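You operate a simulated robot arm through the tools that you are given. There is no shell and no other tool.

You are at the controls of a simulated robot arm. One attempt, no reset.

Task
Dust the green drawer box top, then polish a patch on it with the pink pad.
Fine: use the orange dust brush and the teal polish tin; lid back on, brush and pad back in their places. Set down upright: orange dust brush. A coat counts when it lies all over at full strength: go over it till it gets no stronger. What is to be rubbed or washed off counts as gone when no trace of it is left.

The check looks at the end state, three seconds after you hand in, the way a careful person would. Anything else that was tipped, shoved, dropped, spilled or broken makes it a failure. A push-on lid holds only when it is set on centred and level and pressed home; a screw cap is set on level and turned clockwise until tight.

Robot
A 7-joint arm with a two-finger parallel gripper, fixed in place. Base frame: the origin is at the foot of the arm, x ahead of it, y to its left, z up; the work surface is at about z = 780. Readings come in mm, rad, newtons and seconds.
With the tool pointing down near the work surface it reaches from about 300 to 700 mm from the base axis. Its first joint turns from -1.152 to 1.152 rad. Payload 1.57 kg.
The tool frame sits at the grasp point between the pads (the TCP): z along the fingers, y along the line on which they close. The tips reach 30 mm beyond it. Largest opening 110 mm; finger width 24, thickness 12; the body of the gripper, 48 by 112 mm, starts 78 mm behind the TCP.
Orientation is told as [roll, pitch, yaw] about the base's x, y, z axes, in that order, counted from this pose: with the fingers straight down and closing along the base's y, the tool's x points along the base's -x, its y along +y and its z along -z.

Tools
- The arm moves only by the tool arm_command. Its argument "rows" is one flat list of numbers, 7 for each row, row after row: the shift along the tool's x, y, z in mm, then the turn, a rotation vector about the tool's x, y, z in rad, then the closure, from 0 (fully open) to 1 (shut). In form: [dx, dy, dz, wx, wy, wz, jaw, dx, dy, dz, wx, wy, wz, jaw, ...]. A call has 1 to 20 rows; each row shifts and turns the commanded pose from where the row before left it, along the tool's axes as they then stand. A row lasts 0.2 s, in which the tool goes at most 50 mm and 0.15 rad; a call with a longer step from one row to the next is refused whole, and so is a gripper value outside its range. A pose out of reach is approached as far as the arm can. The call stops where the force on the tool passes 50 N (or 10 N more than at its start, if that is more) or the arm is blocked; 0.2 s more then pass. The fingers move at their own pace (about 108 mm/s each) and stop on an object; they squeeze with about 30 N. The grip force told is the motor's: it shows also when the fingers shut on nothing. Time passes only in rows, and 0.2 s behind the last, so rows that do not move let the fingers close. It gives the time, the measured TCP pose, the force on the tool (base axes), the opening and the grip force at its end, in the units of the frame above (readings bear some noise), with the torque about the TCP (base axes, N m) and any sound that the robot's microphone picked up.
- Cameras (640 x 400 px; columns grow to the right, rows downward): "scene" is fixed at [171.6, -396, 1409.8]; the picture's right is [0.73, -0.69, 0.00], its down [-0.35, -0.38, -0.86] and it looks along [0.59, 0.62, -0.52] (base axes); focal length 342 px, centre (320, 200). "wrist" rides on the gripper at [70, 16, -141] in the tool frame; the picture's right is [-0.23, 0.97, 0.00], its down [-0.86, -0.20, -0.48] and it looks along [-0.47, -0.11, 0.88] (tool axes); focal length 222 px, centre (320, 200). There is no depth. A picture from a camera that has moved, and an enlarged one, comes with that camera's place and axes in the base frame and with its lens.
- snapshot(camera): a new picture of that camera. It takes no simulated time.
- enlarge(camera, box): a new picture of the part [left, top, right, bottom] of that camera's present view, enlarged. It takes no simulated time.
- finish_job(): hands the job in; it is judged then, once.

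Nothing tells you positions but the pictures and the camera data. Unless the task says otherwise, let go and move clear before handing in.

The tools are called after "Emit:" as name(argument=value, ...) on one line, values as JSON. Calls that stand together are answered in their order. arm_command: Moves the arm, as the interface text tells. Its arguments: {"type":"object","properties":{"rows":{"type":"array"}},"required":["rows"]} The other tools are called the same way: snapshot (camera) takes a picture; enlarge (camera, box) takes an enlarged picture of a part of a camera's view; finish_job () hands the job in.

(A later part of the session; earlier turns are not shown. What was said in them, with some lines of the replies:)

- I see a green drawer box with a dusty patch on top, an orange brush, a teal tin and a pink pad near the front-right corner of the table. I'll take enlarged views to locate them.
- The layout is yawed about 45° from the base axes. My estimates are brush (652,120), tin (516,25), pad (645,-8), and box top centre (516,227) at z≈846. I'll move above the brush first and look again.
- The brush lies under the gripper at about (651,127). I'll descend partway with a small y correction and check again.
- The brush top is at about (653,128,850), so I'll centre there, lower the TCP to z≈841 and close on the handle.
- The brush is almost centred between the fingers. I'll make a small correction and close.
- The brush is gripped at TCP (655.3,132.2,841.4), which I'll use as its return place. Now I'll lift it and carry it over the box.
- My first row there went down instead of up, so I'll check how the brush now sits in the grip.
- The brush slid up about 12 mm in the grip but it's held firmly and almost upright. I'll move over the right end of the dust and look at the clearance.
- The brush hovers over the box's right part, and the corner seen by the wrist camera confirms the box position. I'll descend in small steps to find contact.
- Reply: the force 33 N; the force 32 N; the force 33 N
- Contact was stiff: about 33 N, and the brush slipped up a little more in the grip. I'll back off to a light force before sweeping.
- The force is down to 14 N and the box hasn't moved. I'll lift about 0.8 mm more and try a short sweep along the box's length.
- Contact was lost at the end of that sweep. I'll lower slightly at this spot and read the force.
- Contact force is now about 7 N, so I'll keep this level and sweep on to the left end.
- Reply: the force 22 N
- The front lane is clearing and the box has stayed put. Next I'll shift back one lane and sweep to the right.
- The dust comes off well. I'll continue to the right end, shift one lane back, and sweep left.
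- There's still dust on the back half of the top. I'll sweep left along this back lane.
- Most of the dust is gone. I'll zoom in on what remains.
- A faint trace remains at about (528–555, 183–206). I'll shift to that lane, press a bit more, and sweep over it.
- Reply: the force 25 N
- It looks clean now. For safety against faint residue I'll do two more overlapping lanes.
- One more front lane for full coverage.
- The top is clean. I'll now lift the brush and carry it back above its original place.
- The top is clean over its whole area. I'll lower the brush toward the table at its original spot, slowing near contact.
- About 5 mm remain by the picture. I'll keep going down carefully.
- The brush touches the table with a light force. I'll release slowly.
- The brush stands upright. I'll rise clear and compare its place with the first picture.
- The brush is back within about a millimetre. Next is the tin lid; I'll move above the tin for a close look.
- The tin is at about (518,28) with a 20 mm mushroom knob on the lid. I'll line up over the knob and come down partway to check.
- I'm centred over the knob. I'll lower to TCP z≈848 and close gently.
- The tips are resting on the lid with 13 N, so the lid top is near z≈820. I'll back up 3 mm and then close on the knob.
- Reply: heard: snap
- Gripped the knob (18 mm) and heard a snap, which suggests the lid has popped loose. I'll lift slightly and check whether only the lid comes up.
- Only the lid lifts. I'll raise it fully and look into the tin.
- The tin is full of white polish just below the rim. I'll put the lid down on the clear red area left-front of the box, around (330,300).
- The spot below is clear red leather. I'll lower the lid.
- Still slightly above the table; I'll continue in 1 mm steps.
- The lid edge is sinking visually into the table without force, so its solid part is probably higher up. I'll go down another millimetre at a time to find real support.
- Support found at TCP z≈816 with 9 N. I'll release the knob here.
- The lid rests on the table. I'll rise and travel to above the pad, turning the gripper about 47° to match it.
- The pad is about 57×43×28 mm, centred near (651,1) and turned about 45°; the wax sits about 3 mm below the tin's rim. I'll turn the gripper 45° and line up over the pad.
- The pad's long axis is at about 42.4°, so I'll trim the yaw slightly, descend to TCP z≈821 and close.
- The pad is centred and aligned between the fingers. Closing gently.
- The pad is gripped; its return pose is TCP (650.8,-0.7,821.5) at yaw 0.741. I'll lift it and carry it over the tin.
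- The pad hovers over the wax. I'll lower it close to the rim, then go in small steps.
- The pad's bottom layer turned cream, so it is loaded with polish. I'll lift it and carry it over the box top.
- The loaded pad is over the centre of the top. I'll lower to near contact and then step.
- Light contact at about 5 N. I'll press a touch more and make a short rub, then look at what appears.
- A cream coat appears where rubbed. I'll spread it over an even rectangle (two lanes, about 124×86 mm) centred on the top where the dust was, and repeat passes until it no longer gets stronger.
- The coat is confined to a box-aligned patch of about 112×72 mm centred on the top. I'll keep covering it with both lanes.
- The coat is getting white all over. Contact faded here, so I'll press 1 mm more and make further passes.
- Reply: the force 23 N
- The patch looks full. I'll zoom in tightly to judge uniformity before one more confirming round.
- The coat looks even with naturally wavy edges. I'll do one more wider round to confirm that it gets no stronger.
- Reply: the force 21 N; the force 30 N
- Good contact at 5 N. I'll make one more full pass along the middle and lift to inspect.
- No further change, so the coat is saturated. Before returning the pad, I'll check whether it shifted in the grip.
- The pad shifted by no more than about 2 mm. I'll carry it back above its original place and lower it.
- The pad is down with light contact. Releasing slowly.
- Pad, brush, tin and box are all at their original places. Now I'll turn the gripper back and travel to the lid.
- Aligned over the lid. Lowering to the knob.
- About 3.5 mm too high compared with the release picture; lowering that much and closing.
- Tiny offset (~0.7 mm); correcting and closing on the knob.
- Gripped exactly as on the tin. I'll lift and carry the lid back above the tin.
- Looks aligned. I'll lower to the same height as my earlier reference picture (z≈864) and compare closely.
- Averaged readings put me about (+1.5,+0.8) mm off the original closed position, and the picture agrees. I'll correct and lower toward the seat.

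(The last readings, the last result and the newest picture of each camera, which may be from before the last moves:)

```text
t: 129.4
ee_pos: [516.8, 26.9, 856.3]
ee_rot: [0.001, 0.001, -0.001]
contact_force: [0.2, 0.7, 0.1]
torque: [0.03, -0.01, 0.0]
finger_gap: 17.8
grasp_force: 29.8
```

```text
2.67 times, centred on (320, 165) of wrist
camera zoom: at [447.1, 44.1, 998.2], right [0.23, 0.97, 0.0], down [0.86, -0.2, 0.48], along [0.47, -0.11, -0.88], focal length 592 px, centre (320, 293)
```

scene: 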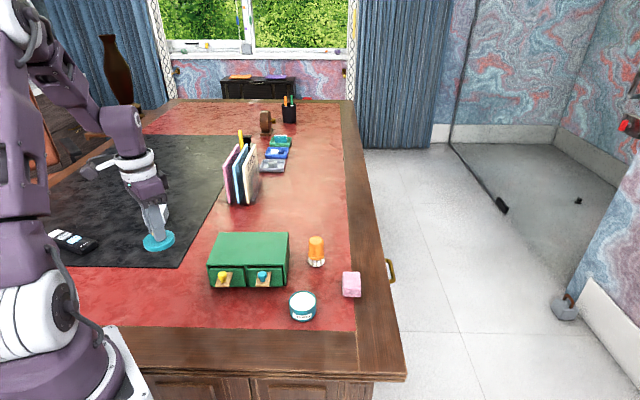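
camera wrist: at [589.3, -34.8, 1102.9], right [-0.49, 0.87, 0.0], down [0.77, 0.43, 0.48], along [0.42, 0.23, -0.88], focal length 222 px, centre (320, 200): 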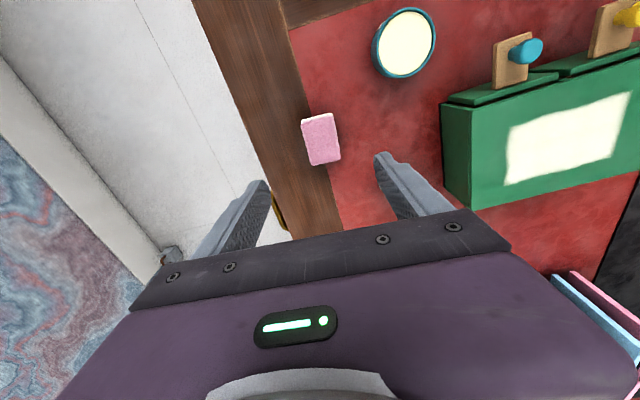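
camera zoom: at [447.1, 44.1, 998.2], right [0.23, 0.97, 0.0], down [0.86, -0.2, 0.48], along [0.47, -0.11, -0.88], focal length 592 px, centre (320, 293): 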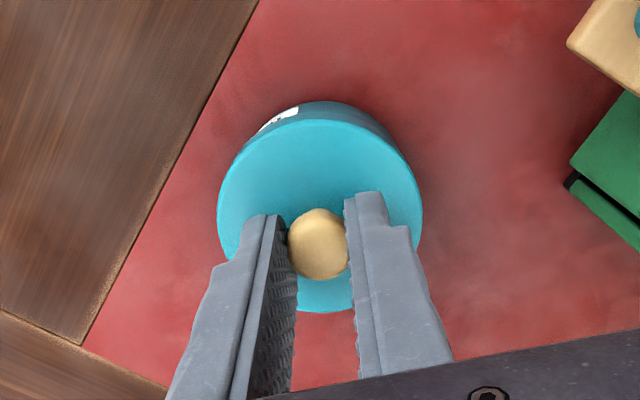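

Emit:
arm_command(rows=[0, 0, 0, 0, 0, 0, 1])

Emit:
arm_command(rows=[0, 0, 0, 0, 0, 0, 1])

Emit:
arm_command(rows=[0, 0, 0, 0, 0, 0, 1])

Emit:
enlarge(camera="scene", box=[280, 275, 330, 325])

```text
t: 129.8
ee_pos: [518.0, 27.5, 855.2]
ee_rot: [-0.001, 0.001, -0.001]
contact_force: [-0.7, 0.6, -1.3]
torque: [0.01, 0.02, 0.03]
finger_gap: 17.9
grasp_force: 30.1
```

```text
t: 130.2
ee_pos: [517.5, 27.2, 855.6]
ee_rot: [0.0, -0.001, 0.0]
contact_force: [0.1, 0.2, 0.7]
torque: [0.01, 0.02, 0.05]
finger_gap: 18.2
grasp_force: 30.1
```

```text
t: 130.6
ee_pos: [517.9, 26.4, 855.7]
ee_rot: [-0.001, 0.0, 0.002]
contact_force: [0.2, -0.1, 0.1]
torque: [-0.04, -0.01, 0.0]
finger_gap: 17.9
grasp_force: 30.0
```

```text
8.00 times, centred on (305, 300) of scene
camera zoom: at [171.6, -396.0, 1409.8], right [0.73, -0.69, 0.0], down [-0.35, -0.38, -0.86], along [0.59, 0.62, -0.52], focal length 2732 px, centre (440, -600)
```

zoom: 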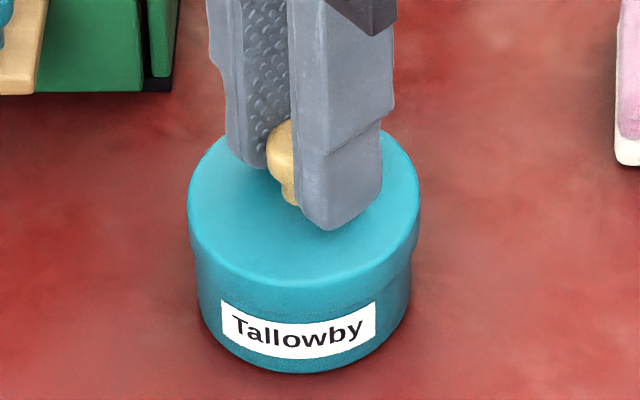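

Laterally the lid is centred on the tin (lid 188–420, tin 197–411 px). I'll split the remaining uncertainty, lower 2 mm and compare with the reference wrist picture.

Emit:
arm_command(rows=[-0.7, 0.5, 1.5, 0, 0, 0, 1, 0, 0, 0, 0, 0, 0, 1])

Emit:
arm_command(rows=[0, 0, 0, 0, 0, 0, 1])

Emit:
enlarge(camera="wrist", box=[220, 90, 420, 240])

Emit:
enlarge(camera="scene", box=[260, 255, 360, 325])

```text
t: 131.2
ee_pos: [518.6, 28.0, 854.8]
ee_rot: [-0.002, 0.0, 0.001]
contact_force: [-0.3, -0.2, 0.0]
torque: [-0.01, 0.03, 0.0]
finger_gap: 18.3
grasp_force: 29.6
```

```text
t: 131.6
ee_pos: [519.3, 27.4, 855.0]
ee_rot: [0.0, -0.001, 0.0]
contact_force: [0.0, 0.1, -0.5]
torque: [0.01, 0.0, 0.02]
finger_gap: 18.0
grasp_force: 30.1
```

```text
2.67 times, centred on (320, 165) of wrist
camera zoom: at [448.2, 44.6, 996.8], right [0.23, 0.97, 0.0], down [0.86, -0.2, 0.48], along [0.47, -0.11, -0.88], focal length 592 px, centre (320, 293)
```

zoom: 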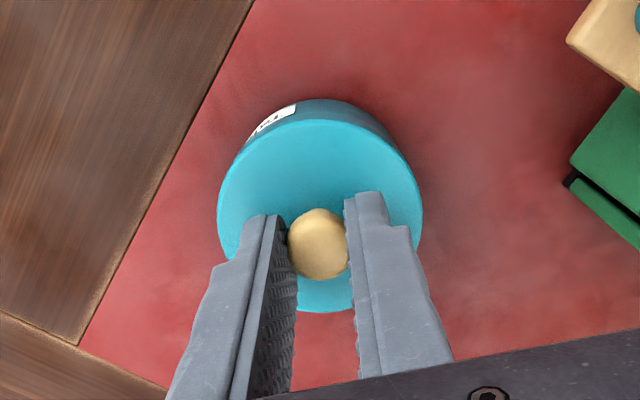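

```text
5.71 times, centred on (310, 290) of scene
camera zoom: at [171.6, -396.0, 1409.8], right [0.73, -0.69, 0.0], down [-0.35, -0.38, -0.86], along [0.59, 0.62, -0.52], focal length 1952 px, centre (377, -314)
```

zoom: 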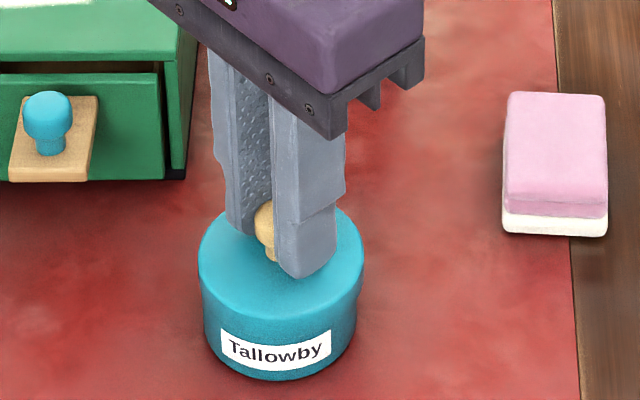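

Compared with the reference I'm about 1 mm to the picture's right, so I'll correct that and press down gently.

Emit:
arm_command(rows=[0.5, 0.9, 0, 0, 0, 0, 1, 0, 0, 1, 0, 0, 0, 1, 0, 0, 0, 0, 0, 0, 1])

Emit:
enlarge(camera="scene", box=[260, 255, 360, 325])

```text
t: 132.4
ee_pos: [518.5, 27.6, 852.3]
ee_rot: [0.0, -0.001, 0.001]
contact_force: [-0.1, 0.1, -0.4]
torque: [0.01, -0.02, 0.03]
finger_gap: 18.3
grasp_force: 29.9
```

```text
5.71 times, centred on (310, 290) of scene
camera zoom: at [171.6, -396.0, 1409.8], right [0.73, -0.69, 0.0], down [-0.35, -0.38, -0.86], along [0.59, 0.62, -0.52], focal length 1952 px, centre (377, -314)
```

zoom: 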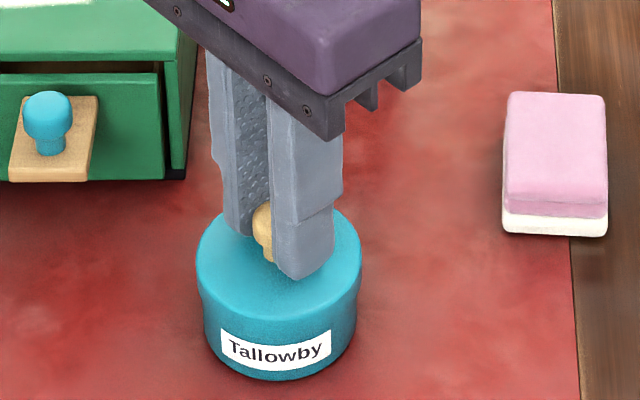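

Now it matches the reference almost exactly. Pressing down in 1 mm steps.

Emit:
arm_command(rows=[0, 0, 1, 0, 0, 0, 1, 0, 0, 0, 0, 0, 0, 1])

```text
t: 133.0
ee_pos: [517.9, 28.3, 853.4]
ee_rot: [0.0, -0.002, 0.001]
contact_force: [-8.0, -3.3, 32.3]
torque: [-0.11, 0.38, -0.03]
finger_gap: 18.0
grasp_force: 30.2
heard: snap
```

A snap was heard under 32 N. I'll release the knob gently and check how the lid sits.

Emit:
arm_command(rows=[0, 0, 0, 0, 0, 0, 0.82, 0, 0, 0, 0, 0, 0, 0.78, 0, 0, 0, 0, 0, 0, 0.7, 0, 0, 0, 0, 0, 0, 0.6, 0, 0, 0, 0, 0, 0, 0.5])

Emit:
enlarge(camera="scene", box=[260, 255, 360, 325])

Emit:
enlarge(camera="wrist", box=[220, 90, 420, 240])

```text
t: 134.2
ee_pos: [518.2, 28.7, 852.7]
ee_rot: [0.001, -0.001, -0.001]
contact_force: [0.1, 0.8, -0.5]
torque: [0.0, -0.01, 0.01]
finger_gap: 55.1
grasp_force: 0.1
```

```text
5.71 times, centred on (310, 290) of scene
camera zoom: at [171.6, -396.0, 1409.8], right [0.73, -0.69, 0.0], down [-0.35, -0.38, -0.86], along [0.59, 0.62, -0.52], focal length 1952 px, centre (377, -314)
```

zoom: 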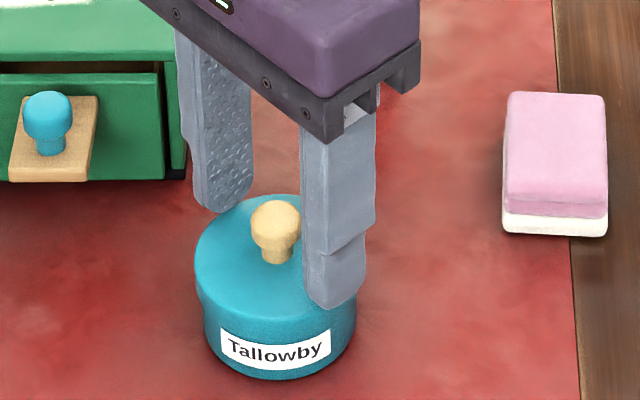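

```text
2.67 times, centred on (320, 165) of wrist
camera zoom: at [447.6, 45.9, 994.7], right [0.23, 0.97, 0.0], down [0.86, -0.2, 0.48], along [0.47, -0.11, -0.88], focal length 592 px, centre (320, 293)
```

zoom: 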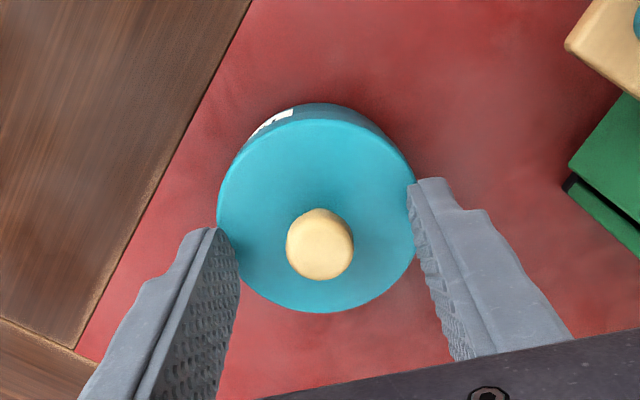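

The lid sits like in the first pictures. I'll rise clear and compare with the initial view.

Emit:
arm_command(rows=[0, 0, -20, 0, 0, 0, 0.5, 0, 0, -40, 0, 0, 0, 0.5, 0, 0, -50, 0, 0, 0, 0.5, 0, 0, 0, 0, 0, 0, 0.5])

Emit:
enlarge(camera="scene", box=[270, 270, 370, 335])

Emit:
enlarge(camera="wrist", box=[270, 90, 370, 180])

```text
t: 135.2
ee_pos: [518.2, 28.6, 961.8]
ee_rot: [0.001, -0.001, 0.001]
contact_force: [0.3, -0.2, 0.0]
torque: [-0.04, -0.04, 0.05]
finger_gap: 54.8
grasp_force: 0.2
```

```text
6.15 times, centred on (320, 302) of scene
camera zoom: at [171.6, -396.0, 1409.8], right [0.73, -0.69, 0.0], down [-0.35, -0.38, -0.86], along [0.59, 0.62, -0.52], focal length 2102 px, centre (320, -431)
```

zoom: 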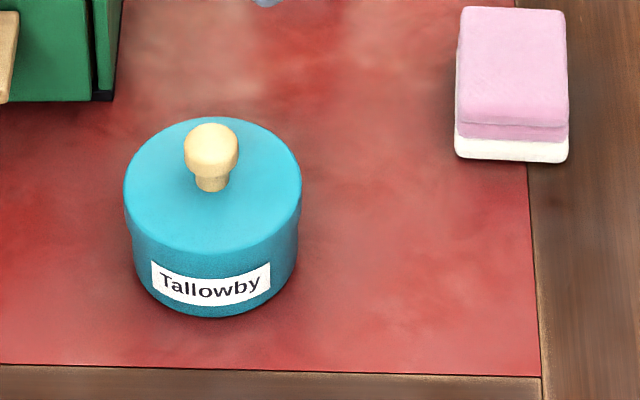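

```text
4.44 times, centred on (320, 135) of wrist
camera zoom: at [448.2, 45.5, 1104.6], right [0.23, 0.97, 0.0], down [0.86, -0.2, 0.48], along [0.47, -0.11, -0.88], focal length 987 px, centre (320, 489)
```

zoom: 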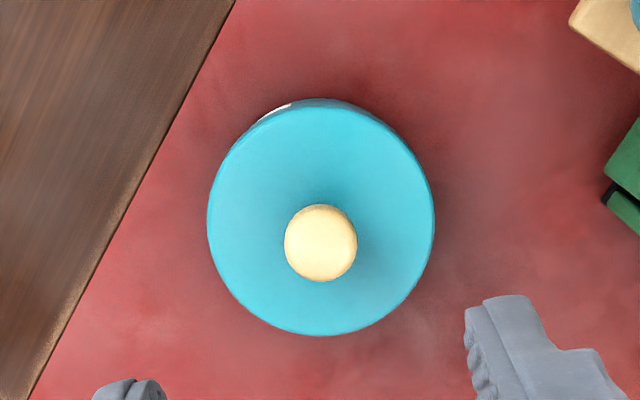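

The lid is back exactly as at the start. I'll move the arm up clear and make a final check of everything.

Emit:
arm_command(rows=[10, -10, -45, 0, 0, 0, 0.3, 10, -10, -45, 0, 0, 0, 0, 10, -10, -45, 0, 0, 0, 0, 10, -10, -45, 0, 0, 0, 0, 0, 0, 0, 0, 0, 0, 0])

Emit:
snapshot(camera="scene")

Emit:
enlarge(camera="scene", box=[190, 210, 390, 335])

Emit:
enlarge(camera="scene", box=[205, 228, 295, 275])

Emit:
snapshot(camera="wrist")

```text
t: 136.4
ee_pos: [479.5, -11.8, 1145.2]
ee_rot: [0.001, 0.0, 0.003]
contact_force: [0.1, -0.8, 0.5]
torque: [0.0, 0.04, 0.0]
finger_gap: 110.2
grasp_force: 0.1
```

```text
taken
```

scene: 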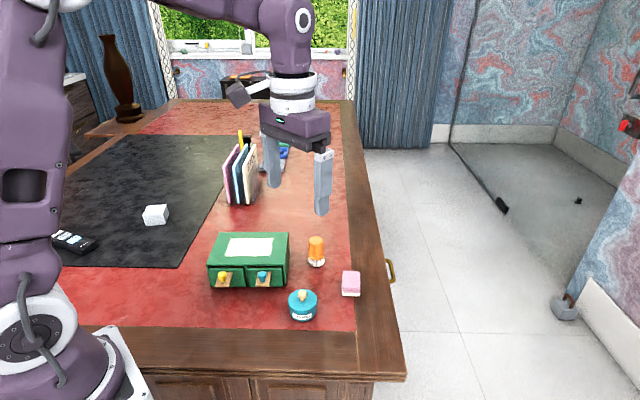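

```text
3.20 times, centred on (290, 272) of scene
camera zoom: at [171.6, -396.0, 1409.8], right [0.73, -0.69, 0.0], down [-0.35, -0.38, -0.86], along [0.59, 0.62, -0.52], focal length 1093 px, centre (416, -32)
```

zoom: 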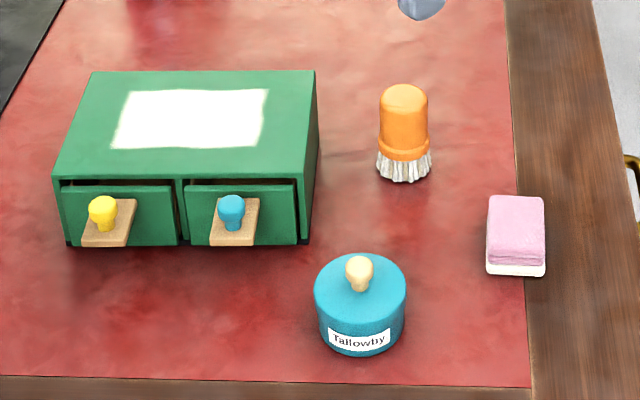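

```text
7.11 times, centred on (250, 252) of scene
camera zoom: at [171.6, -396.0, 1409.8], right [0.73, -0.69, 0.0], down [-0.35, -0.38, -0.86], along [0.59, 0.62, -0.52], focal length 2429 px, centre (818, -166)
```

zoom: 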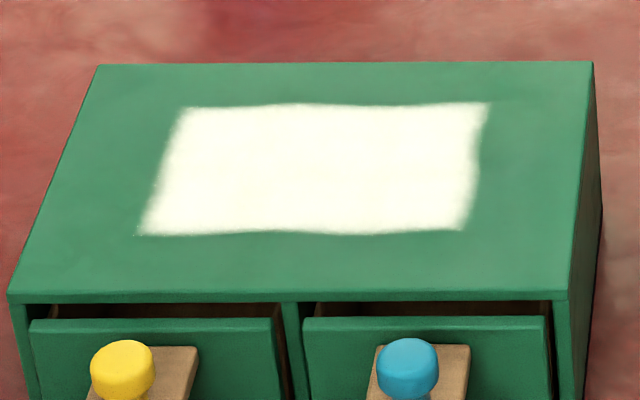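

```text
taken
camera wrist: at [409.4, 5.2, 1287.2], right [0.23, 0.97, 0.0], down [0.86, -0.2, 0.48], along [0.47, -0.11, -0.88], focal length 222 px, centre (320, 200)
```

wrist: 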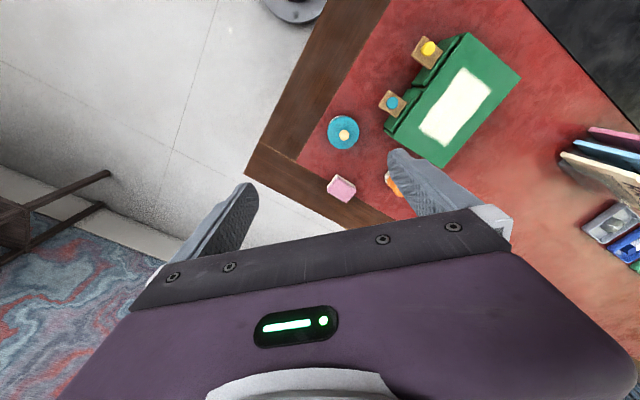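

The box top is free of dust with an even polish patch. The lid snapped home on the tin, the brush stands upright in its place, the pad is back, and nothing else has moved. I'm handing the job in.

Emit:
finish_job()

```text
The job is handed in.
```

I handed the job in with everything done. The check itself hasn't reported a result to me.

- **Dusting:** I brushed the green box top in overlapping lanes. No dust showed in the final close-up views.
- **Polish:** The coat covers a patch of about 112 × 72 mm in the middle of the top. I went over it again at the end and it got no stronger.
- **Tin:** The lid is back on, centred and level. I heard it snap as I pressed it home.
- **Brush and pad:** The brush stands upright and the pad lies flat, each within about 1–2 mm of where it started. The bottom layer of the pad still has polish on it.

Early on I pressed the brush down by mistake just after gripping it, and again too hard when first touching the box. It slid up in the grip each time but stayed intact, and the box did not move.
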